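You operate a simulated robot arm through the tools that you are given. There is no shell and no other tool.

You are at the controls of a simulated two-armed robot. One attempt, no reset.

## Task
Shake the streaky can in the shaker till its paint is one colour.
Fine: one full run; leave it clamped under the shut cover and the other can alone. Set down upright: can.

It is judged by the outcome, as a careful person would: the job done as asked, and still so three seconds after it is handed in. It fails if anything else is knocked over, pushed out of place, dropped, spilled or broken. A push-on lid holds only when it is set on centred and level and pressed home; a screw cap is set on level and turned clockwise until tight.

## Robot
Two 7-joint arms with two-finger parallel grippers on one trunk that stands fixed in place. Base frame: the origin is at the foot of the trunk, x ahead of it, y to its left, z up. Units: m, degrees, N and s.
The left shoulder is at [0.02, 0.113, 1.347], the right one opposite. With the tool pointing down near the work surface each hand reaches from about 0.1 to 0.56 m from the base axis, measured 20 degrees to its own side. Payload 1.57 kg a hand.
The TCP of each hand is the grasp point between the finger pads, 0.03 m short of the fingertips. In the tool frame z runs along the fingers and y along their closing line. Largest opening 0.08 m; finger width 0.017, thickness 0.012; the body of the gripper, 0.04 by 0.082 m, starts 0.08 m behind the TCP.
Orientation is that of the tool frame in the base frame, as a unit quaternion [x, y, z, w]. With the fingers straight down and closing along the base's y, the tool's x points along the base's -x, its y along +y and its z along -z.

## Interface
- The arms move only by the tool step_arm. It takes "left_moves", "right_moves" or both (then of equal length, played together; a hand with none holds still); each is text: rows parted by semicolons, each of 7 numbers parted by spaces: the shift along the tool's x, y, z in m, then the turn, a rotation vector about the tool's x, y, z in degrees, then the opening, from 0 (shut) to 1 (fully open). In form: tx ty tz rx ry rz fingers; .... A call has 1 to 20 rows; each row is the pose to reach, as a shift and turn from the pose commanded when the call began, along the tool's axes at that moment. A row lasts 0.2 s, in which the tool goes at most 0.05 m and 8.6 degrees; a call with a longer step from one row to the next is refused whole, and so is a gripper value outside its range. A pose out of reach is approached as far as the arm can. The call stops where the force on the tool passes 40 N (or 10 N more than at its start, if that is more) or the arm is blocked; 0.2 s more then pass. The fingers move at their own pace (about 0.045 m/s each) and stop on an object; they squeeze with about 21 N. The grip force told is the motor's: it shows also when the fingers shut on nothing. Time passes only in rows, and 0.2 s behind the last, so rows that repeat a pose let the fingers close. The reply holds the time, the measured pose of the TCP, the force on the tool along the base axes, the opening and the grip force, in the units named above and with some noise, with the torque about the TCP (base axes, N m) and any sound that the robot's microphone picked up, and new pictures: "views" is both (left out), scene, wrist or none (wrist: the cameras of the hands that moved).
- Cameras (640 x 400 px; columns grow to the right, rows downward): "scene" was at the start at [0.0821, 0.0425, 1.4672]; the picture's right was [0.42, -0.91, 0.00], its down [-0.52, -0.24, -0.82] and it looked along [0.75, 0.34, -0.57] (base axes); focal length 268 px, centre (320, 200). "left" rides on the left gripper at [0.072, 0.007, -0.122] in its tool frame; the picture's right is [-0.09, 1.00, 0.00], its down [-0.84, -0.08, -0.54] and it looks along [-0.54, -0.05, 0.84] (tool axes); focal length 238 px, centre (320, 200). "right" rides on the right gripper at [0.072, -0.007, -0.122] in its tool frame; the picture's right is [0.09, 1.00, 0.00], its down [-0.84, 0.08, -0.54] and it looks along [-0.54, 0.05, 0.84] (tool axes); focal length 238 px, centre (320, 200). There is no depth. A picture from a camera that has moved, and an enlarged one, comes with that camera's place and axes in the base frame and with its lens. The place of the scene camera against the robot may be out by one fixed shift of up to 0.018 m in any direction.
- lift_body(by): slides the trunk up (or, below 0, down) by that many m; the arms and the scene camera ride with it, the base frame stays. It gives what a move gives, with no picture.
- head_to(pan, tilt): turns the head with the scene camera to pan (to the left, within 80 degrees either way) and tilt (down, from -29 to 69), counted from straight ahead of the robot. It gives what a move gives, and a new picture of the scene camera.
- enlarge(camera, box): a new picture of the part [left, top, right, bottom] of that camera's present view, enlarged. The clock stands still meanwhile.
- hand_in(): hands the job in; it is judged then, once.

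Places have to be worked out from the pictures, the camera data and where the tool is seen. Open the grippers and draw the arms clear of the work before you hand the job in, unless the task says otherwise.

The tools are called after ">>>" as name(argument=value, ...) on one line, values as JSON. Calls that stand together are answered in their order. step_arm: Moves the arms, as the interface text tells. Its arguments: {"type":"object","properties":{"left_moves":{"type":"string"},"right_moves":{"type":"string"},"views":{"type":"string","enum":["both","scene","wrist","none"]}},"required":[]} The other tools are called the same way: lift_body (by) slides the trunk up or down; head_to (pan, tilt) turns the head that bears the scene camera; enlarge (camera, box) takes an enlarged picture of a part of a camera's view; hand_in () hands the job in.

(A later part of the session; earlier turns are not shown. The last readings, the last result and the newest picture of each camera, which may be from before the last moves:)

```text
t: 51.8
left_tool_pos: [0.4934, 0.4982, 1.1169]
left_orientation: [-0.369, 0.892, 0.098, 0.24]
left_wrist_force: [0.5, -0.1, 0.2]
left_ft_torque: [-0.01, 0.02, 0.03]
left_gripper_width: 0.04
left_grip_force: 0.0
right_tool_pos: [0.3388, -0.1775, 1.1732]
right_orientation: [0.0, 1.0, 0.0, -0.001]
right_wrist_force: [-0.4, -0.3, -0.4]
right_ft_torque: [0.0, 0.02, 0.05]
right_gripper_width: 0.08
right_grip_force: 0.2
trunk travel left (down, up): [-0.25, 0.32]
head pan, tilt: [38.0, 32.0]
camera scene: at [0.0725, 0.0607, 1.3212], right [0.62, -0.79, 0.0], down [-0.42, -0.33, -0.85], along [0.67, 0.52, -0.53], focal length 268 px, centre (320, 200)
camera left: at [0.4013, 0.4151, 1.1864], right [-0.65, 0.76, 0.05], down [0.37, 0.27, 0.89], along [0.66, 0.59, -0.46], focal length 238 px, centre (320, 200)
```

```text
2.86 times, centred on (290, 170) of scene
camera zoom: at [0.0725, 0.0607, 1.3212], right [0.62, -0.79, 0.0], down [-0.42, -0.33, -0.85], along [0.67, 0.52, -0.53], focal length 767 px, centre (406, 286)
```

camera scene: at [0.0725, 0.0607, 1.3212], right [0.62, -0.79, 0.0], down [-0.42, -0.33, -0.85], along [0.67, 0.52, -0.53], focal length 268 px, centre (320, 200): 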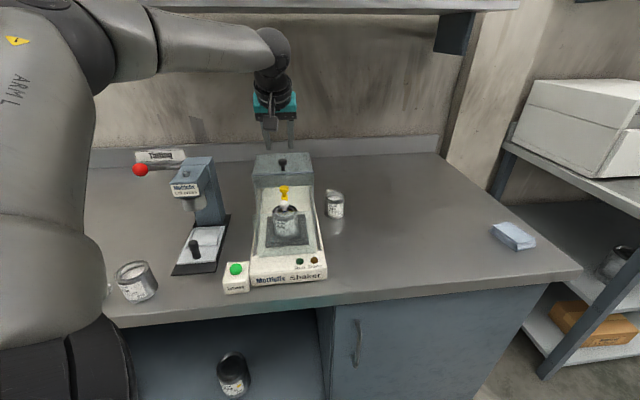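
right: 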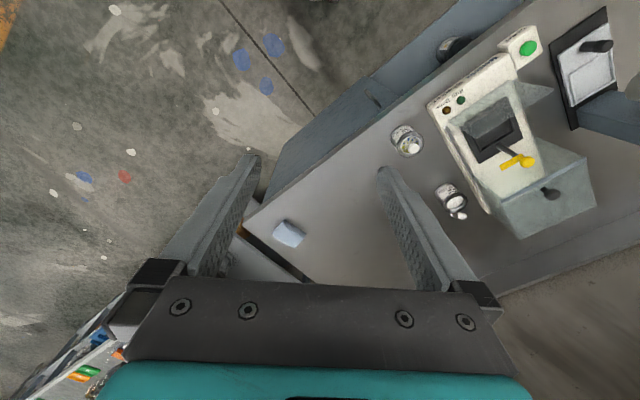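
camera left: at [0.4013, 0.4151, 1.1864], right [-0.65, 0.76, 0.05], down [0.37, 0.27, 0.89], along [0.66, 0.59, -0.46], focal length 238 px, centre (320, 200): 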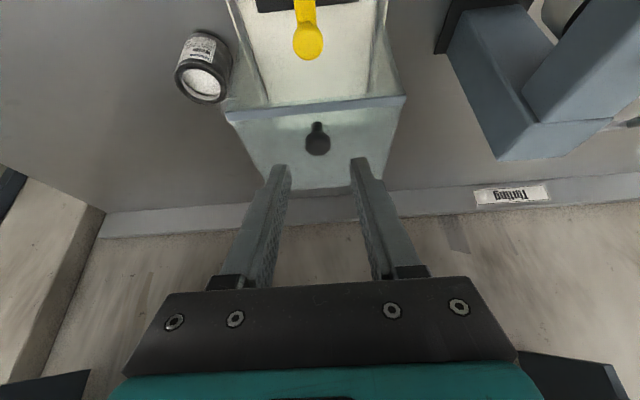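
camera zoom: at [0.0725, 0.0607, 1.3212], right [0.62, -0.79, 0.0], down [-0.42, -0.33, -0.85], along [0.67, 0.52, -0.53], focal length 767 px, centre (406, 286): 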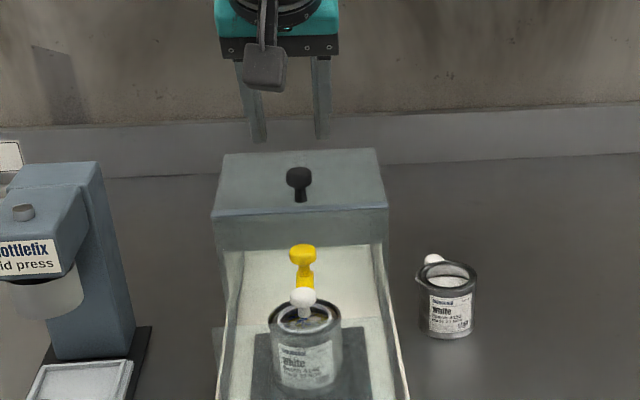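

The hand is at 30° tilt with no reach trouble, and several rays agree the cover knob is near a≈-0.001, b≈0.748, z≈1.04. I'll approach along the finger direction, stopping short to check.

>>> step_arm(left_moves="-0.001 -0.001 0.02 0 0 0 0.5; -0.002 -0.0024 0.045 0 0 0 0.5; -0.002 -0.0024 0.045 0 0 0 0.5", views="both")

>>> enlarge(camera="left", box=[240, 80, 400, 260])

>>> enlarge(camera="scene", box=[240, 100, 340, 220])

```text
t: 52.5
left_tool_pos: [0.5136, 0.5137, 1.0794]
left_orientation: [-0.369, 0.892, 0.099, 0.24]
left_wrist_force: [0.5, 0.6, -0.4]
left_ft_torque: [-0.03, 0.0, -0.03]
left_gripper_width: 0.04
left_grip_force: 0.1
right_tool_pos: [0.3382, -0.178, 1.1726]
right_orientation: [0.0, 1.0, 0.0, 0.001]
right_wrist_force: [-0.1, 0.2, 0.0]
right_ft_torque: [-0.01, 0.02, 0.01]
right_gripper_width: 0.0798
right_grip_force: 0.0
trunk travel left (down, up): [-0.25, 0.32]
head pan, tilt: [38.0, 32.0]
camera scene: at [0.0723, 0.0607, 1.3213], right [0.62, -0.79, 0.0], down [-0.42, -0.33, -0.85], along [0.67, 0.52, -0.53], focal length 268 px, centre (320, 200)
camera left: at [0.4203, 0.4307, 1.1489], right [-0.65, 0.76, 0.05], down [0.37, 0.27, 0.89], along [0.66, 0.59, -0.46], focal length 238 px, centre (320, 200)
```

scene: 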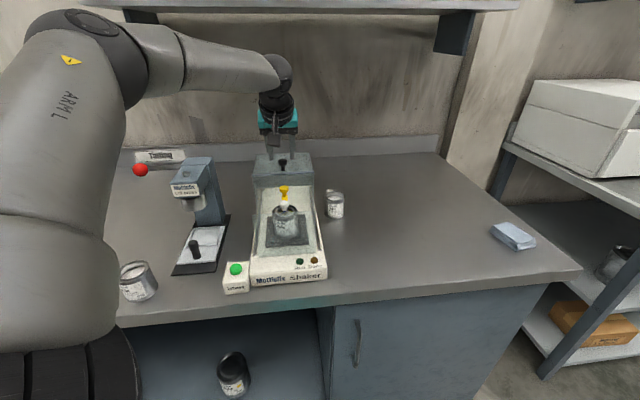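
left: 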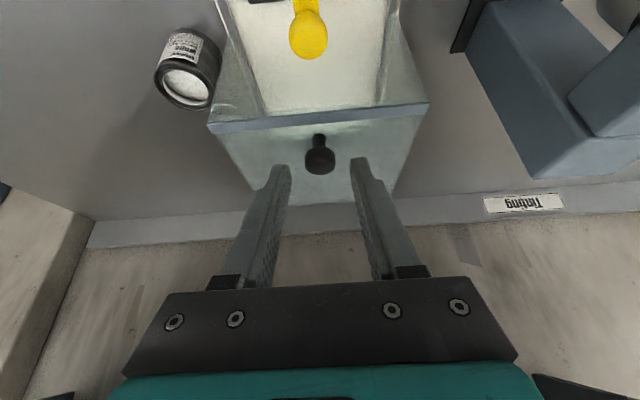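

```text
2.22 times, centred on (320, 170) of left
camera zoom: at [0.4203, 0.4307, 1.1489], right [-0.65, 0.76, 0.05], down [0.37, 0.27, 0.89], along [0.66, 0.59, -0.46], focal length 530 px, centre (320, 267)
```

zoom: 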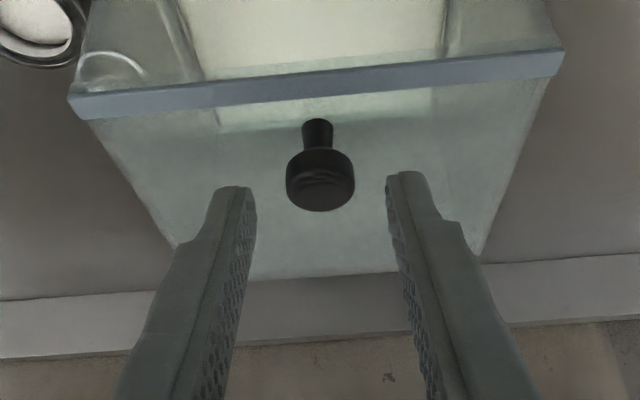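

```text
3.33 times, centred on (290, 160) of scene
camera zoom: at [0.0723, 0.0607, 1.3213], right [0.62, -0.79, 0.0], down [-0.42, -0.33, -0.85], along [0.67, 0.52, -0.53], focal length 895 px, centre (420, 333)
```

zoom: 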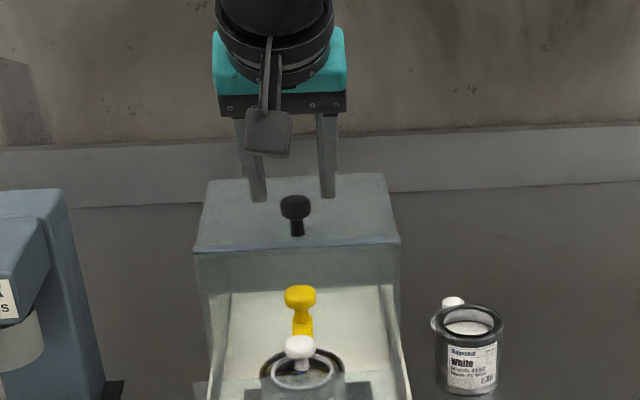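

The knob refines to b≈0.747, z≈1.040, a≈0, between the fingers. I'll move the last 22 mm along the fingers and close on it.

>>> step_arm(left_moves="0.0006 0 0.011 0 0 0 0.5; 0.0013 0 0.0223 0 0 0 0.5; 0.0013 0 0.0223 0 0 0 0.5; 0.0013 0 0.0223 0 0 0 0; 0.0013 0 0.0223 0 0 0 0; 0.0013 0 0.0223 0 0 0 0", views="both")

>>> enlarge(camera="left", box=[240, 80, 400, 260])

>>> enlarge(camera="scene", box=[240, 100, 340, 220])

```text
t: 54.0
left_tool_pos: [0.5208, 0.5199, 1.0581]
left_orientation: [-0.37, 0.892, 0.099, 0.239]
left_wrist_force: [1.6, -0.2, 0.8]
left_ft_torque: [0.03, 0.1, 0.03]
left_gripper_width: 0.0236
left_grip_force: 31.4
right_tool_pos: [0.3389, -0.1773, 1.1741]
right_orientation: [0.0, 1.0, 0.0, 0.0]
right_wrist_force: [0.6, 0.3, -0.1]
right_ft_torque: [0.0, -0.02, -0.02]
right_gripper_width: 0.0798
right_grip_force: 0.0
trunk travel left (down, up): [-0.25, 0.32]
head pan, tilt: [38.0, 32.0]
camera scene: at [0.0726, 0.0607, 1.3212], right [0.62, -0.79, 0.0], down [-0.42, -0.33, -0.85], along [0.67, 0.52, -0.53], focal length 268 px, centre (320, 200)
camera left: at [0.4276, 0.4377, 1.1285], right [-0.65, 0.76, 0.05], down [0.38, 0.27, 0.89], along [0.66, 0.59, -0.46], focal length 238 px, centre (320, 200)
```

scene: 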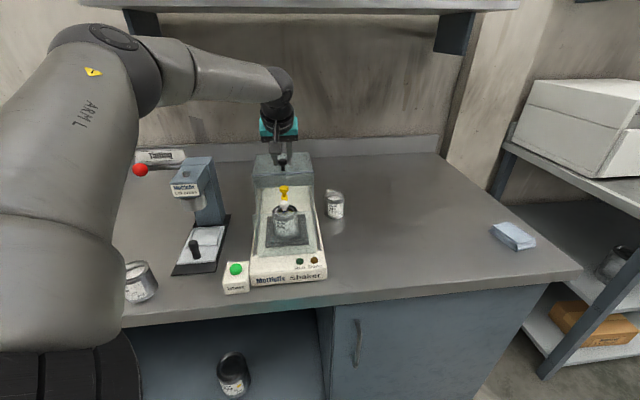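
left: 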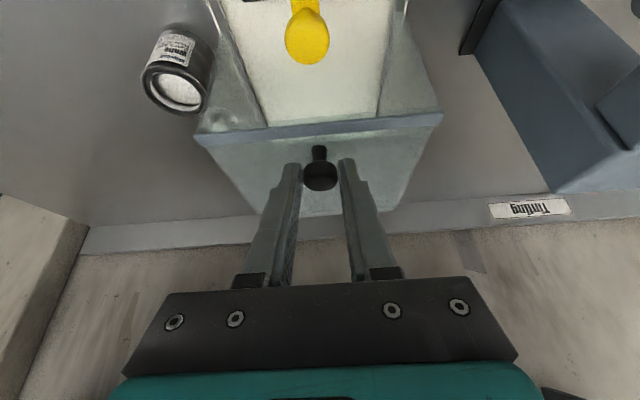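

```text
2.22 times, centred on (320, 170) of left
camera zoom: at [0.4276, 0.4377, 1.1285], right [-0.65, 0.76, 0.05], down [0.38, 0.27, 0.89], along [0.66, 0.59, -0.46], focal length 530 px, centre (320, 267)
```

zoom: 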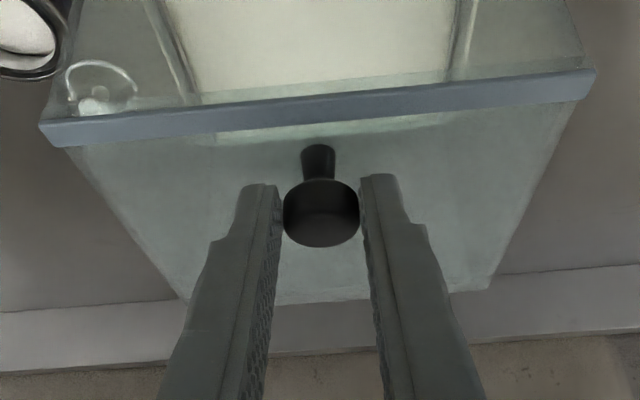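

```text
3.33 times, centred on (290, 160) of scene
camera zoom: at [0.0726, 0.0607, 1.3212], right [0.62, -0.79, 0.0], down [-0.42, -0.33, -0.85], along [0.67, 0.52, -0.53], focal length 895 px, centre (420, 333)
```

zoom: 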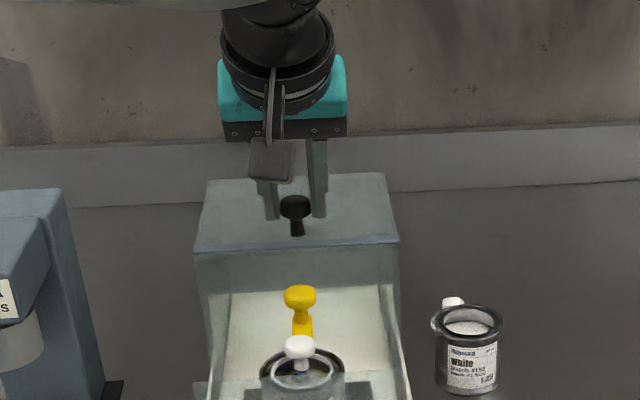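

The cover knob is gripped (width 0.0236). I'll pull 2 cm toward the front and check the force and whether the cover slides.

>>> step_arm(left_moves="0.00433 0 -0.0025 0 0 0 0; 0.00866 0 -0.005 0 0 0 0; 0.01299 0 -0.0075 0 0 0 0; 0.01732 0 -0.01 0 0 0 0; 0.01732 0 -0.01 0 0 0 0", views="both")

>>> enlarge(camera="scene", box=[230, 100, 340, 290])

```text
t: 55.1
left_tool_pos: [0.5057, 0.5052, 1.0593]
left_orientation: [-0.37, 0.892, 0.099, 0.239]
left_wrist_force: [0.5, -1.9, -0.6]
left_ft_torque: [0.12, 0.07, -0.01]
left_gripper_width: 0.0235
left_grip_force: 35.8
right_tool_pos: [0.3391, -0.178, 1.1733]
right_orientation: [0.0, 1.0, 0.0, 0.0]
right_wrist_force: [-0.4, 0.3, 0.7]
right_ft_torque: [0.01, -0.04, 0.0]
right_gripper_width: 0.0796
right_grip_force: 0.1
trunk travel left (down, up): [-0.25, 0.32]
head pan, tilt: [38.0, 32.0]
camera scene: at [0.0727, 0.0606, 1.3212], right [0.62, -0.79, 0.0], down [-0.42, -0.33, -0.85], along [0.67, 0.52, -0.53], focal length 268 px, centre (320, 200)
camera left: at [0.4132, 0.4233, 1.1285], right [-0.65, 0.76, 0.05], down [0.38, 0.27, 0.89], along [0.66, 0.59, -0.46], focal length 238 px, centre (320, 200)
```

scene: 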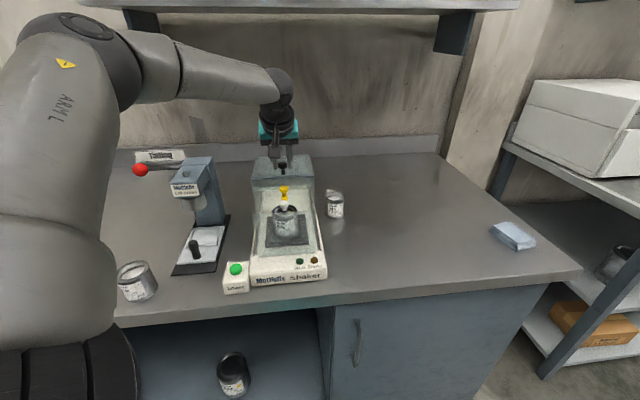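
left: 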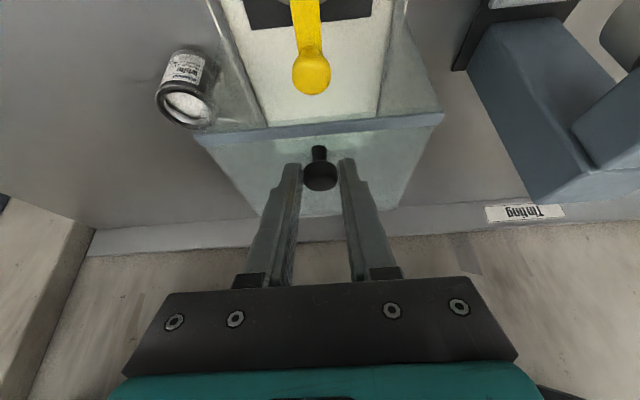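

```text
2.11 times, centred on (285, 195) of scene
camera zoom: at [0.0727, 0.0606, 1.3212], right [0.62, -0.79, 0.0], down [-0.42, -0.33, -0.85], along [0.67, 0.52, -0.53], focal length 565 px, centre (394, 210)
```

zoom: 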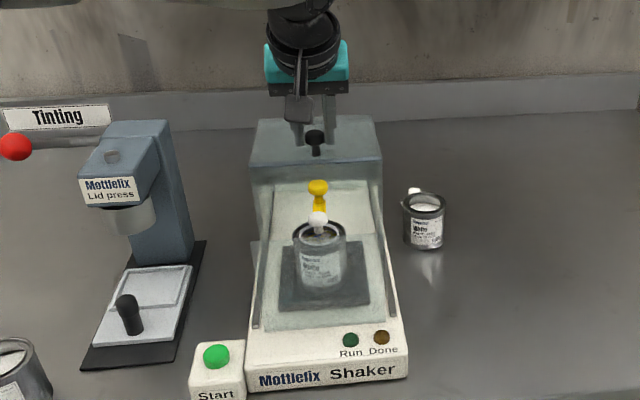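

The cover slides easily with only 1–2 N. I'll pull another 6 cm steadily, watching the force as the hood passes over the clamp.

>>> step_arm(left_moves="0.00866 0 -0.005 0 0 0 0; 0.01732 0 -0.01 0 0 0 0; 0.02598 0 -0.015 0 0 0 0; 0.03464 0 -0.02 0 0 0 0; 0.0433 0 -0.025 0 0 0 0; 0.05196 0 -0.03 0 0 0 0; 0.05196 0 -0.03 0 0 0 0", views="both")

>>> enlarge(camera="scene", box=[230, 100, 340, 290])

```text
t: 56.8
left_tool_pos: [0.4642, 0.4625, 1.0581]
left_orientation: [-0.37, 0.892, 0.099, 0.239]
left_wrist_force: [-0.9, 0.0, 2.0]
left_ft_torque: [0.18, 0.14, 0.04]
left_gripper_width: 0.0236
left_grip_force: 36.2
right_tool_pos: [0.3394, -0.1777, 1.173]
right_orientation: [0.0, 1.0, 0.001, 0.0]
right_wrist_force: [0.4, 0.2, 0.5]
right_ft_torque: [-0.01, -0.01, 0.0]
right_gripper_width: 0.08
right_grip_force: 0.1
trunk travel left (down, up): [-0.25, 0.32]
head pan, tilt: [38.0, 32.0]
camera scene: at [0.0723, 0.0607, 1.3213], right [0.62, -0.79, 0.0], down [-0.42, -0.33, -0.85], along [0.67, 0.52, -0.53], focal length 268 px, centre (320, 200)
camera left: at [0.3707, 0.3806, 1.1286], right [-0.65, 0.76, 0.05], down [0.38, 0.27, 0.89], along [0.66, 0.59, -0.46], focal length 238 px, centre (320, 200)
```

scene: 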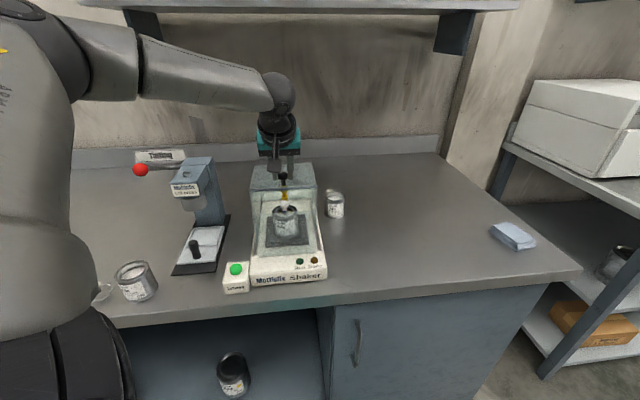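
left: 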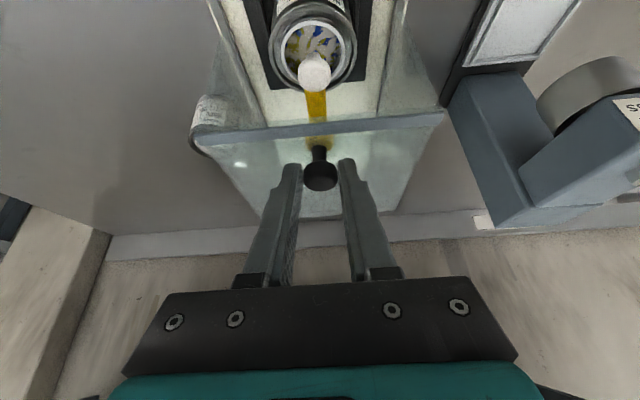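

```text
2.11 times, centred on (285, 195) of scene
camera zoom: at [0.0723, 0.0607, 1.3213], right [0.62, -0.79, 0.0], down [-0.42, -0.33, -0.85], along [0.67, 0.52, -0.53], focal length 565 px, centre (394, 210)
```

zoom: 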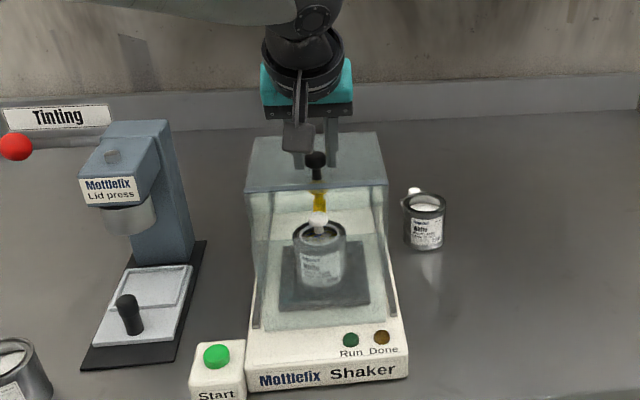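

The hood passed over the clamp cleanly. About 7.5 cm remains, so I'll pull 6 cm more, then creep to the stop.

>>> step_arm(left_moves="0.00866 0 -0.005 0 0 0 0; 0.01732 0 -0.01 0 0 0 0; 0.02598 0 -0.015 0 0 0 0; 0.03464 0 -0.02 0 0 0 0; 0.0433 0 -0.025 0 0 0 0; 0.05196 0 -0.03 0 0 0 0; 0.05196 0 -0.03 0 0 0 0", views="both")

>>> enlarge(camera="scene", box=[230, 100, 340, 290])

```text
t: 58.4
left_tool_pos: [0.421, 0.4208, 1.0586]
left_orientation: [-0.37, 0.892, 0.099, 0.239]
left_wrist_force: [-0.2, 0.6, 1.4]
left_ft_torque: [0.01, 0.27, -0.06]
left_gripper_width: 0.0235
left_grip_force: 36.0
right_tool_pos: [0.3386, -0.1779, 1.1736]
right_orientation: [0.0, 1.0, 0.0, 0.0]
right_wrist_force: [0.1, -0.1, 0.2]
right_ft_torque: [0.03, 0.02, 0.0]
right_gripper_width: 0.0802
right_grip_force: 0.0
trunk travel left (down, up): [-0.25, 0.32]
head pan, tilt: [38.0, 32.0]
camera scene: at [0.0724, 0.0607, 1.3212], right [0.62, -0.79, 0.0], down [-0.42, -0.33, -0.85], along [0.67, 0.52, -0.53], focal length 268 px, centre (320, 200)
camera left: at [0.328, 0.3383, 1.1285], right [-0.65, 0.76, 0.05], down [0.37, 0.27, 0.89], along [0.66, 0.59, -0.46], focal length 238 px, centre (320, 200)
```

scene: 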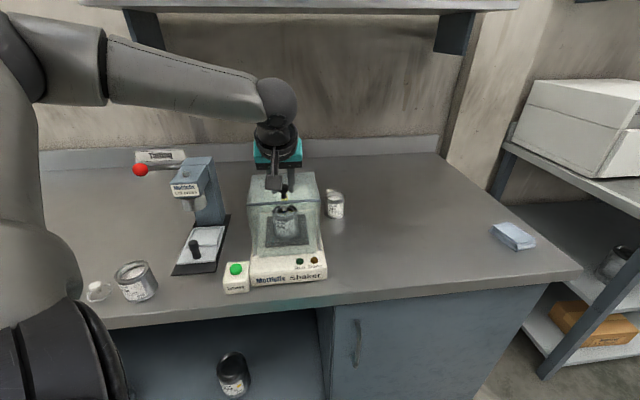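
left: 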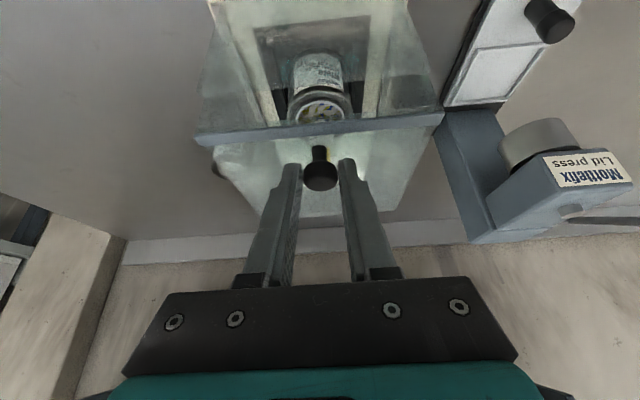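

```text
2.11 times, centred on (285, 195) of scene
camera zoom: at [0.0724, 0.0607, 1.3212], right [0.62, -0.79, 0.0], down [-0.42, -0.33, -0.85], along [0.67, 0.52, -0.53], focal length 565 px, centre (394, 210)
```

zoom: 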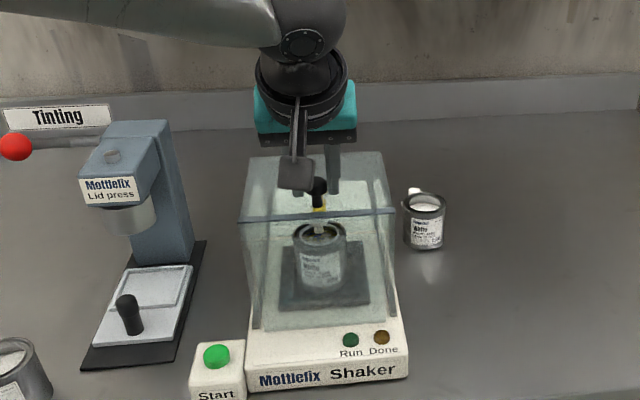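

About 1.5 cm remains. I'll creep 12 mm in small steps and read the force.

>>> step_arm(left_moves="0.0026 0 -0.0015 0 0 0 0; 0.0052 0 -0.003 0 0 0 0; 0.0078 0 -0.0045 0 0 0 0; 0.0104 0 -0.006 0 0 0 0; 0.0104 0 -0.006 0 0 0 0", views="scene")

>>> enlarge(camera="scene", box=[240, 160, 330, 280])

>>> enlarge(camera="left", box=[180, 0, 460, 220])

```text
t: 59.5
left_tool_pos: [0.4123, 0.4125, 1.0583]
left_orientation: [-0.37, 0.892, 0.1, 0.24]
left_wrist_force: [2.0, -2.8, -0.5]
left_ft_torque: [0.31, -0.19, 0.04]
left_gripper_width: 0.0238
left_grip_force: 36.4
right_tool_pos: [0.339, -0.1787, 1.1735]
right_orientation: [0.0, 1.0, -0.001, 0.0]
right_wrist_force: [0.6, -0.4, 0.2]
right_ft_torque: [-0.01, 0.0, 0.02]
right_gripper_width: 0.0802
right_grip_force: 0.0
trunk travel left (down, up): [-0.25, 0.32]
head pan, tilt: [38.0, 32.0]
camera scene: at [0.0726, 0.0604, 1.3212], right [0.62, -0.79, 0.0], down [-0.42, -0.33, -0.85], along [0.67, 0.52, -0.53], focal length 268 px, centre (320, 200)
```

scene: 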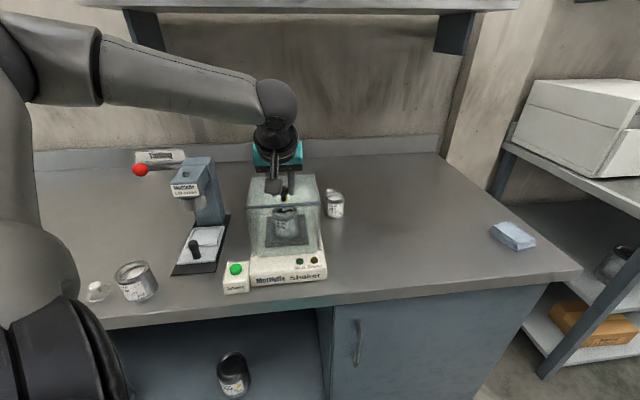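

```text
3.33 times, centred on (285, 220) of scene
camera zoom: at [0.0726, 0.0604, 1.3212], right [0.62, -0.79, 0.0], down [-0.42, -0.33, -0.85], along [0.67, 0.52, -0.53], focal length 895 px, centre (437, 133)
```

zoom: 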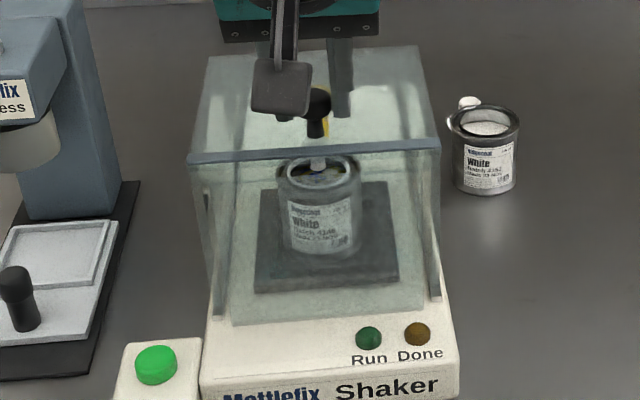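

```text
1.82 times, centred on (320, 110) of left
camera zoom: at [0.3198, 0.3299, 1.1285], right [-0.65, 0.76, 0.05], down [0.38, 0.27, 0.89], along [0.66, 0.59, -0.46], focal length 433 px, centre (320, 364)
```

zoom: 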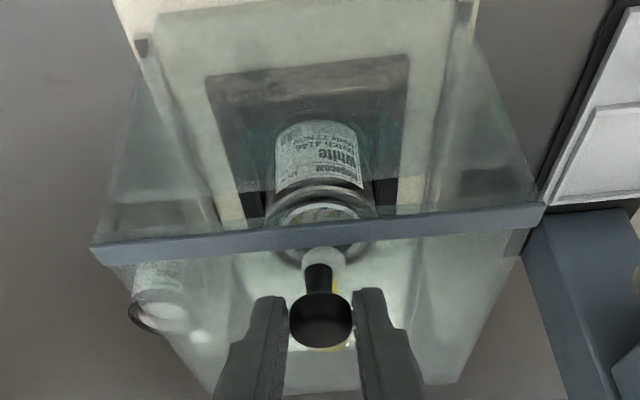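

The hood has travelled about 15.3 cm and there is no end resistance yet. I'll creep a few more mm until it meets its stop.

>>> step_arm(left_moves="0.0017 0 -0.001 0 0 0 0; 0.0035 0 -0.002 0 0 0 0; 0.0052 0 -0.003 0 0 0 0; 0.0052 0 -0.003 0 0 0 0", views="none")

```text
t: 60.5
left_tool_pos: [0.4095, 0.4083, 1.0578]
left_orientation: [-0.37, 0.892, 0.1, 0.239]
left_wrist_force: [0.9, -3.3, -1.3]
left_ft_torque: [0.36, -0.18, -0.05]
left_gripper_width: 0.0238
left_grip_force: 35.7
right_tool_pos: [0.3389, -0.178, 1.174]
right_orientation: [0.0, 1.0, 0.0, 0.0]
right_wrist_force: [-1.2, -0.4, 0.0]
right_ft_torque: [-0.01, -0.01, 0.01]
right_gripper_width: 0.0801
right_grip_force: 0.0
trunk travel left (down, up): [-0.25, 0.32]
head pan, tilt: [38.0, 32.0]
```

Still sliding freely at 15.8 cm of travel. I'll continue creeping.

>>> step_arm(left_moves="0.0026 0 -0.0015 0 0 0 0; 0.0052 0 -0.003 0 0 0 0; 0.0078 0 -0.0045 0 0 0 0; 0.0078 0 -0.0045 0 0 0 0", views="scene")

>>> enlarge(camera="scene", box=[240, 160, 330, 280])

>>> enlarge(camera="left", box=[180, 0, 460, 220])

```text
t: 61.5
left_tool_pos: [0.4074, 0.4071, 1.0586]
left_orientation: [-0.37, 0.891, 0.101, 0.242]
left_wrist_force: [26.2, 18.9, -1.7]
left_ft_torque: [0.44, -0.37, -0.05]
left_gripper_width: 0.0234
left_grip_force: 36.1
right_tool_pos: [0.342, -0.1754, 1.1736]
right_orientation: [0.0, 1.0, -0.001, -0.002]
right_wrist_force: [0.4, 0.5, -0.8]
right_ft_torque: [0.03, -0.01, 0.05]
right_gripper_width: 0.0799
right_grip_force: 0.0
trunk travel left (down, up): [-0.25, 0.32]
head pan, tilt: [38.0, 32.0]
camera scene: at [0.0763, 0.0636, 1.3208], right [0.62, -0.79, 0.0], down [-0.42, -0.33, -0.85], along [0.67, 0.52, -0.53], focal length 268 px, centre (320, 200)
```

scene: 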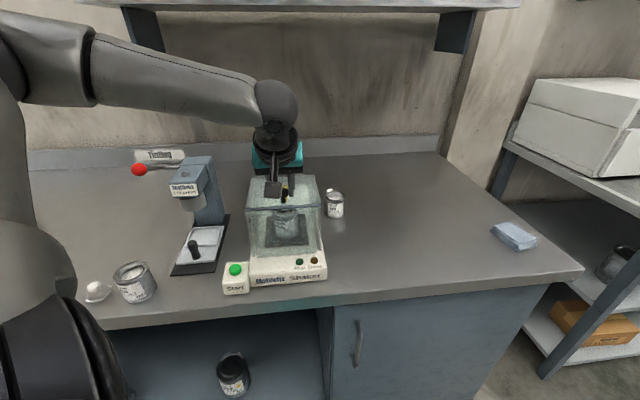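

```text
3.33 times, centred on (285, 220) of scene
camera zoom: at [0.0763, 0.0636, 1.3208], right [0.62, -0.79, 0.0], down [-0.42, -0.33, -0.85], along [0.67, 0.52, -0.53], focal length 895 px, centre (437, 133)
```

zoom: 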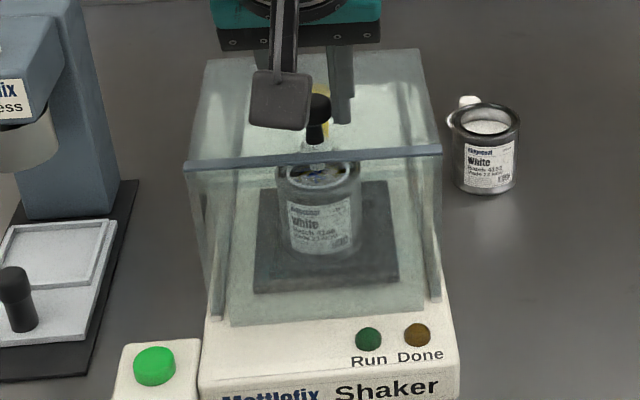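

```text
1.82 times, centred on (320, 110) of left
camera zoom: at [0.314, 0.3236, 1.1276], right [-0.65, 0.76, 0.05], down [0.37, 0.26, 0.89], along [0.66, 0.6, -0.45], focal length 433 px, centre (320, 364)
```

zoom: 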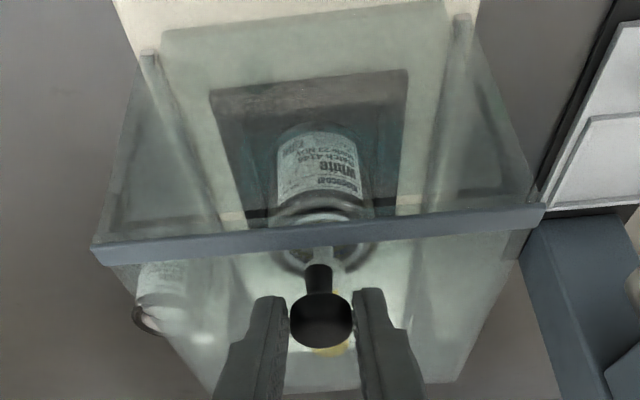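

The hood met its stop (32 N along the pull), so the cover is shut. I'll ease the pull off by 6 mm of command, then release the knob.

>>> step_arm(left_moves="-0.0026 0 0.0015 0 0 0 0; -0.0052 0 0.003 0 0 0 0; -0.0052 0 0.003 0 0 0 0", views="none")

```text
t: 62.4
left_tool_pos: [0.4047, 0.407, 1.0584]
left_orientation: [-0.369, 0.892, 0.1, 0.24]
left_wrist_force: [5.3, 5.5, 4.2]
left_ft_torque: [0.61, -0.71, -0.05]
left_gripper_width: 0.0236
left_grip_force: 36.0
right_tool_pos: [0.3396, -0.1782, 1.1731]
right_orientation: [0.0, 1.0, 0.0, -0.001]
right_wrist_force: [-0.6, -0.5, 0.1]
right_ft_torque: [0.03, 0.0, -0.02]
right_gripper_width: 0.0798
right_grip_force: 0.0
trunk travel left (down, up): [-0.25, 0.32]
head pan, tilt: [38.0, 32.0]
```

Residual pull is about 7 N in the closing direction, which is fine. I'll open the fingers and back off along the finger direction.

>>> step_arm(left_moves="-0.0008 0 0.0005 0 0 0 0; -0.0008 0 0.0005 0 0 0 0.5; -0.0008 0 0.0005 0 0 0 0.5; 0 0 -0.02 0 0 0 0.5; 0 0 -0.05 0 0 0 0.5; 0 0 -0.08 0 0 0 0.5; 0 0 -0.08 0 0 0 0.5", views="both")

>>> enlarge(camera="scene", box=[220, 160, 350, 300])

>>> enlarge(camera="left", box=[180, 0, 460, 220])

```text
t: 64.0
left_tool_pos: [0.3778, 0.3783, 1.1275]
left_orientation: [-0.37, 0.892, 0.1, 0.24]
left_wrist_force: [-0.6, -0.1, 0.9]
left_ft_torque: [0.0, -0.03, -0.04]
left_gripper_width: 0.0402
left_grip_force: 0.0
right_tool_pos: [0.3394, -0.178, 1.1729]
right_orientation: [0.0, 1.0, 0.001, 0.0]
right_wrist_force: [0.6, -0.5, -0.7]
right_ft_torque: [-0.01, 0.04, 0.0]
right_gripper_width: 0.0802
right_grip_force: 0.0
trunk travel left (down, up): [-0.25, 0.32]
head pan, tilt: [38.0, 32.0]
camera scene: at [0.0726, 0.0608, 1.3212], right [0.62, -0.79, 0.0], down [-0.42, -0.33, -0.85], along [0.67, 0.52, -0.53], focal length 268 px, centre (320, 200)
camera left: at [0.2847, 0.2955, 1.1975], right [-0.65, 0.76, 0.05], down [0.38, 0.27, 0.89], along [0.66, 0.59, -0.46], focal length 238 px, centre (320, 200)
```

scene: 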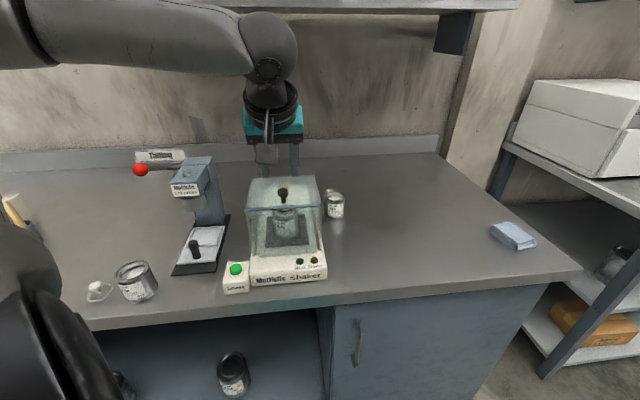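
left: 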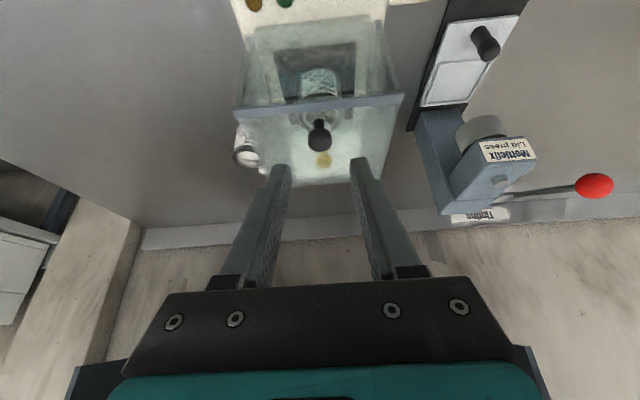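

```text
2.86 times, centred on (285, 230) of scene
camera zoom: at [0.0726, 0.0608, 1.3212], right [0.62, -0.79, 0.0], down [-0.42, -0.33, -0.85], along [0.67, 0.52, -0.53], focal length 767 px, centre (420, 114)
```

zoom: 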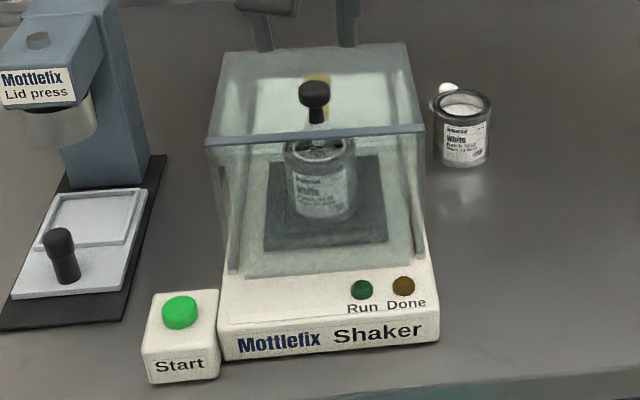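

```text
1.82 times, centred on (320, 110) of left
camera zoom: at [0.2847, 0.2955, 1.1975], right [-0.65, 0.76, 0.05], down [0.38, 0.27, 0.89], along [0.66, 0.59, -0.46], focal length 433 px, centre (320, 364)
```

zoom: 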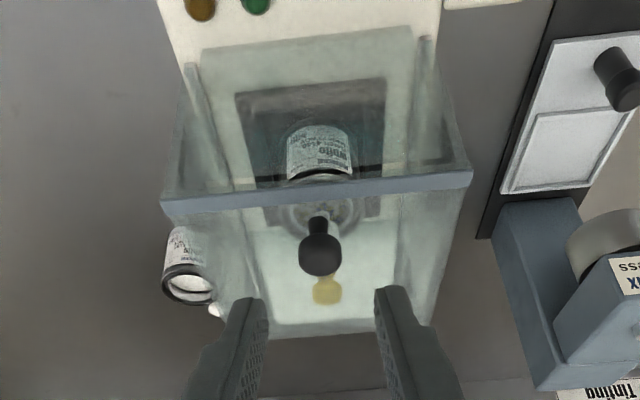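

The cover is closed around the clamped can. Next is the green Start button, which I place near (0.29, 0.44, 0.92). I'll bring the hand upright, shut the fingers, and then go above the button.

>>> step_arm(left_moves="0 0 0 0 7.5 0 0.5; 0 0 0 0 15 0 0.3; 0 0 0 0 22.5 0 0; 0 0 0 0 30 0 0; 0 0 0 0 30 0 0", views="none")

```text
t: 65.2
left_tool_pos: [0.3772, 0.3782, 1.1279]
left_orientation: [-0.382, 0.924, -0.001, 0.0]
left_wrist_force: [0.5, 1.1, 0.4]
left_ft_torque: [0.02, 0.01, -0.02]
left_gripper_width: 0.0
left_grip_force: 21.3
right_tool_pos: [0.3395, -0.1789, 1.1756]
right_orientation: [0.0, 1.0, 0.001, 0.0]
right_wrist_force: [-0.1, 0.2, 1.0]
right_ft_torque: [-0.02, 0.01, 0.02]
right_gripper_width: 0.0801
right_grip_force: 0.1
trunk travel left (down, up): [-0.25, 0.32]
head pan, tilt: [38.0, 32.0]
```

The hand is upright with fingers shut. I'll move over the button at a safe height (TCP z≈1.04) and look.

>>> step_arm(left_moves="0.003 0.03 0 0 0 0 0; 0.008 0.06 0 0 0 0 0; 0.013 0.09 0.01 0 0 0 0; 0.0166 0.106 0.04 0 0 0 0; 0.0166 0.106 0.07 0 0 0 0; 0.0166 0.106 0.085 0 0 0 0; 0.0166 0.106 0.085 0 0 0 0", views="both")

>>> enlarge(camera="left", box=[260, 60, 400, 200])

>>> enlarge(camera="scene", box=[200, 180, 340, 300])

```text
t: 66.8
left_tool_pos: [0.2916, 0.4412, 1.0428]
left_orientation: [-0.383, 0.924, 0.001, 0.001]
left_wrist_force: [0.4, 0.3, 0.1]
left_ft_torque: [0.02, -0.01, -0.01]
left_gripper_width: 0.0
left_grip_force: 21.0
right_tool_pos: [0.3396, -0.1784, 1.1739]
right_orientation: [0.0, 1.0, 0.001, 0.0]
right_wrist_force: [0.5, 0.1, 1.2]
right_ft_torque: [0.01, 0.0, 0.0]
right_gripper_width: 0.08
right_grip_force: 0.0
trunk travel left (down, up): [-0.25, 0.32]
head pan, tilt: [38.0, 32.0]
camera scene: at [0.0725, 0.0608, 1.3212], right [0.62, -0.79, 0.0], down [-0.42, -0.33, -0.85], along [0.67, 0.52, -0.53], focal length 268 px, centre (320, 200)
camera left: at [0.2352, 0.3949, 1.1647], right [-0.64, 0.77, 0.0], down [0.65, 0.54, 0.54], along [0.42, 0.35, -0.84], focal length 238 px, centre (320, 200)
```

scene: 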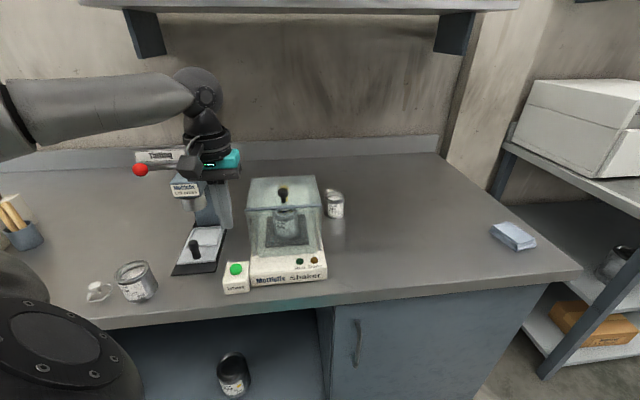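
left: 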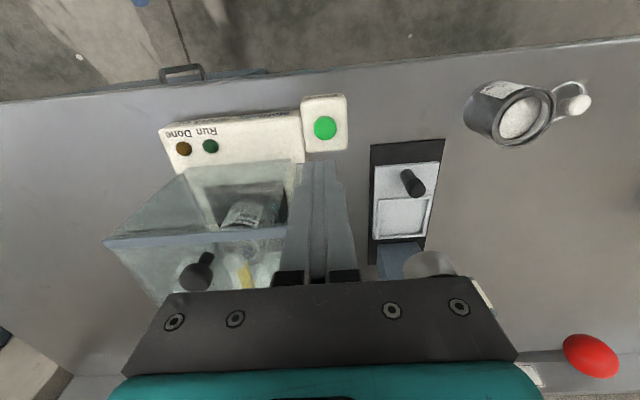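

```text
2.86 times, centred on (330, 130) of left
camera zoom: at [0.2352, 0.3949, 1.1647], right [-0.64, 0.77, 0.0], down [0.65, 0.54, 0.54], along [0.42, 0.35, -0.84], focal length 681 px, centre (291, 400)
```

zoom: 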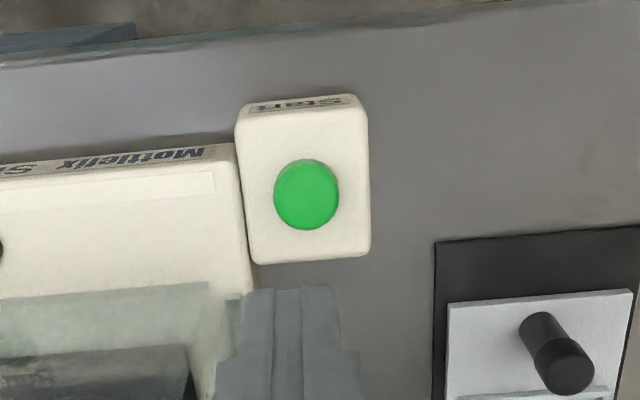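

```text
3.33 times, centred on (270, 240) of scene
camera zoom: at [0.0725, 0.0608, 1.3212], right [0.62, -0.79, 0.0], down [-0.42, -0.33, -0.85], along [0.67, 0.52, -0.53], focal length 895 px, centre (487, 67)
```

zoom: 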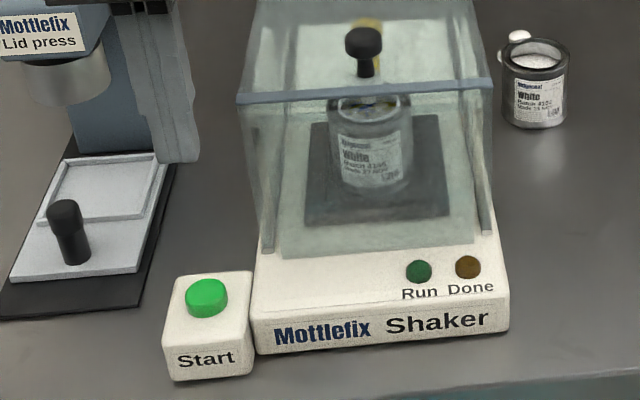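

The button is about 6 mm farther to the left (a≈-0.112, b≈0.516). I'll correct sideways and come down to just above it.

>>> step_arm(left_moves="0.0017 0.0062 0 0 0 0 0; 0.0017 0.0062 0.03 0 0 0 0; 0.0017 0.0062 0.06 0 0 0 0; 0.0017 0.0062 0.077 0 0 0 0; 0.0017 0.0062 0.077 0 0 0 0", views="both")

>>> enlarge(camera="left", box=[260, 100, 400, 240])

>>> enlarge(camera="scene", box=[190, 190, 330, 300])

```text
t: 68.0
left_tool_pos: [0.2871, 0.4448, 0.9654]
left_orientation: [-0.382, 0.924, 0.0, 0.001]
left_wrist_force: [-0.4, -0.4, 0.0]
left_ft_torque: [0.01, -0.02, -0.02]
left_gripper_width: 0.0
left_grip_force: 21.3
right_tool_pos: [0.3387, -0.1789, 1.1734]
right_orientation: [0.0, 1.0, 0.0, 0.0]
right_wrist_force: [0.3, -0.4, 0.2]
right_ft_torque: [0.0, -0.01, -0.01]
right_gripper_width: 0.0798
right_grip_force: 0.1
trunk travel left (down, up): [-0.25, 0.32]
head pan, tilt: [38.0, 32.0]
camera scene: at [0.0725, 0.0607, 1.3212], right [0.62, -0.79, 0.0], down [-0.42, -0.33, -0.85], along [0.67, 0.52, -0.53], focal length 268 px, centre (320, 200)
camera left: at [0.2292, 0.3983, 1.0875], right [-0.64, 0.77, 0.0], down [0.65, 0.54, 0.54], along [0.42, 0.35, -0.84], focal length 238 px, centre (320, 200)
```

scene: 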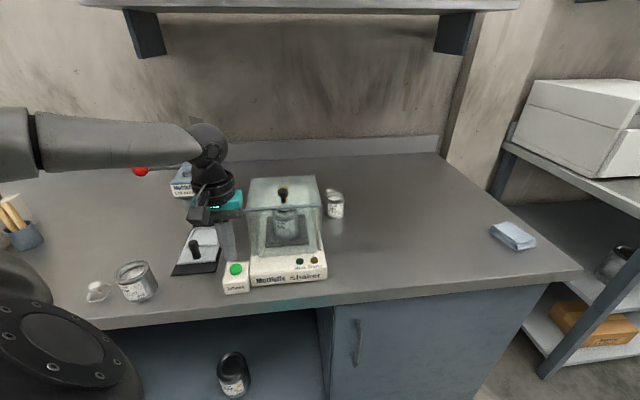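
left: 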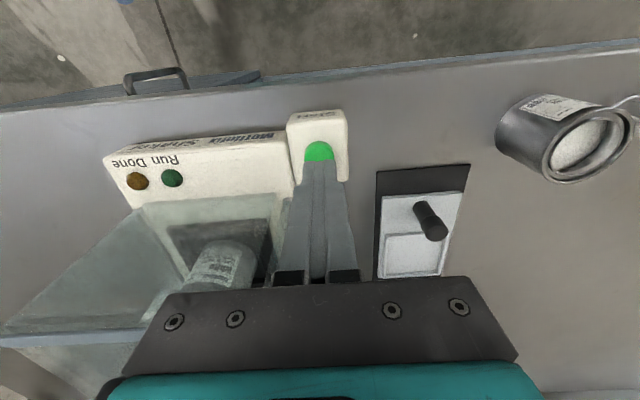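

```text
2.86 times, centred on (330, 170) of left
camera zoom: at [0.2292, 0.3983, 1.0875], right [-0.64, 0.77, 0.0], down [0.65, 0.54, 0.54], along [0.42, 0.35, -0.84], focal length 681 px, centre (291, 286)
```

zoom: 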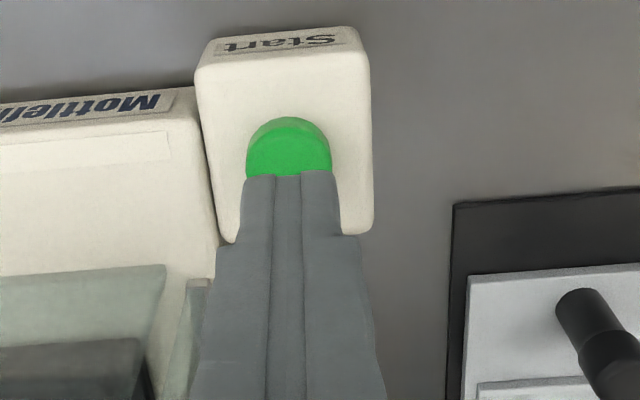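

```text
3.64 times, centred on (260, 245) of scene
camera zoom: at [0.0725, 0.0607, 1.3212], right [0.62, -0.79, 0.0], down [-0.42, -0.33, -0.85], along [0.67, 0.52, -0.53], focal length 976 px, centre (538, 36)
```

zoom: 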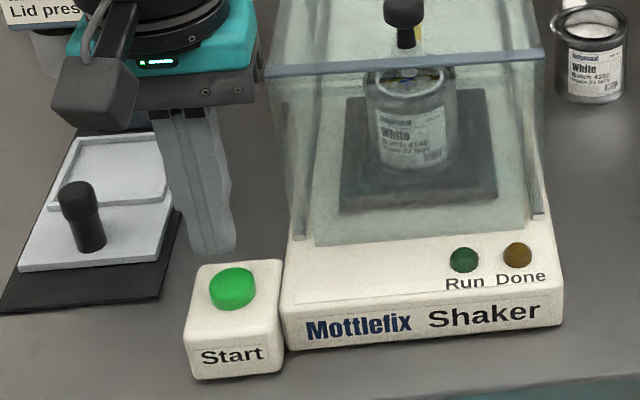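

The wrist view shows the fingers in line with the button sideways, with the button about 6 mm nearer the front. I'll shift 6 mm forward and go slightly lower, then check the view from the scene camera.

>>> step_arm(left_moves="0.0065 0 0 0 0 0 0; 0.0065 0 0.01 0 0 0 0; 0.0065 0 0.01 0 0 0 0", views="both")

>>> enlarge(camera="scene", box=[200, 220, 280, 300])

>>> enlarge(camera="left", box=[270, 100, 370, 210])

```text
t: 68.8
left_tool_pos: [0.2815, 0.4394, 0.9556]
left_orientation: [-0.383, 0.924, 0.0, 0.0]
left_wrist_force: [0.1, 0.1, -0.2]
left_ft_torque: [-0.01, -0.01, 0.03]
left_gripper_width: 0.0
left_grip_force: 21.2
right_tool_pos: [0.3396, -0.1785, 1.1739]
right_orientation: [0.0, 1.0, 0.0, 0.0]
right_wrist_force: [-0.1, 0.5, -0.5]
right_ft_torque: [0.0, 0.01, -0.02]
right_gripper_width: 0.08
right_grip_force: 0.0
trunk travel left (down, up): [-0.25, 0.32]
head pan, tilt: [38.0, 32.0]
camera scene: at [0.0725, 0.0607, 1.3212], right [0.62, -0.79, 0.0], down [-0.42, -0.33, -0.85], along [0.67, 0.52, -0.53], focal length 268 px, centre (320, 200)
camera left: at [0.2253, 0.3935, 1.0777], right [-0.64, 0.77, 0.0], down [0.65, 0.54, 0.54], along [0.42, 0.35, -0.84], focal length 238 px, centre (320, 200)
```

scene: 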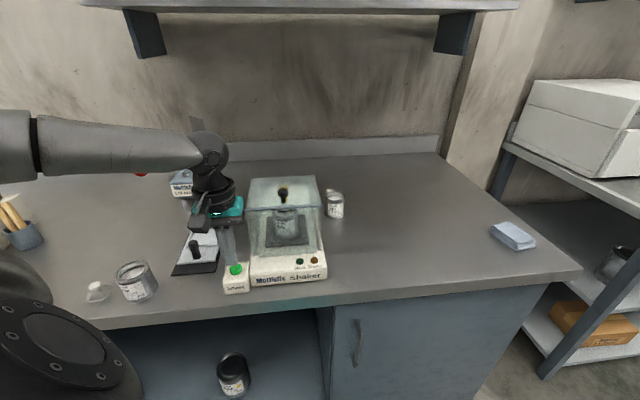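
left: 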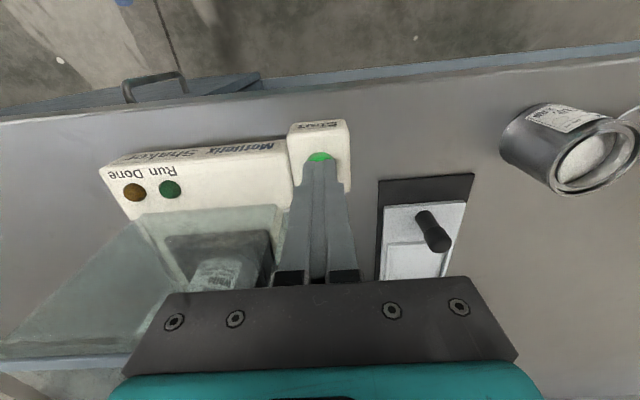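

```text
5.00 times, centred on (240, 260) of scene
camera zoom: at [0.0725, 0.0607, 1.3212], right [0.62, -0.79, 0.0], down [-0.42, -0.33, -0.85], along [0.67, 0.52, -0.53], focal length 1342 px, centre (720, -100)
```

zoom: 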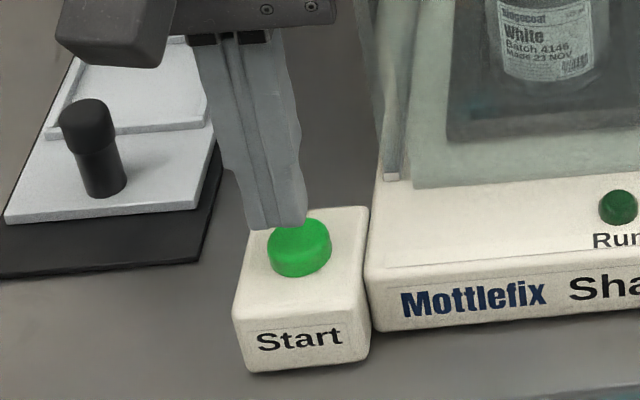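

```text
3.64 times, centred on (320, 155) of left
camera zoom: at [0.2253, 0.3935, 1.0777], right [-0.64, 0.77, 0.0], down [0.65, 0.54, 0.54], along [0.42, 0.35, -0.84], focal length 867 px, centre (320, 364)
```

zoom: 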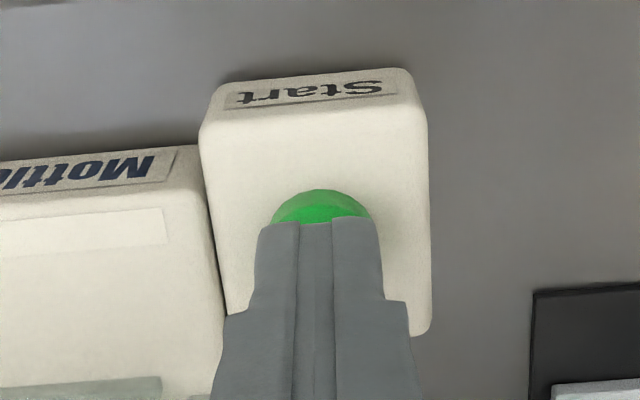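

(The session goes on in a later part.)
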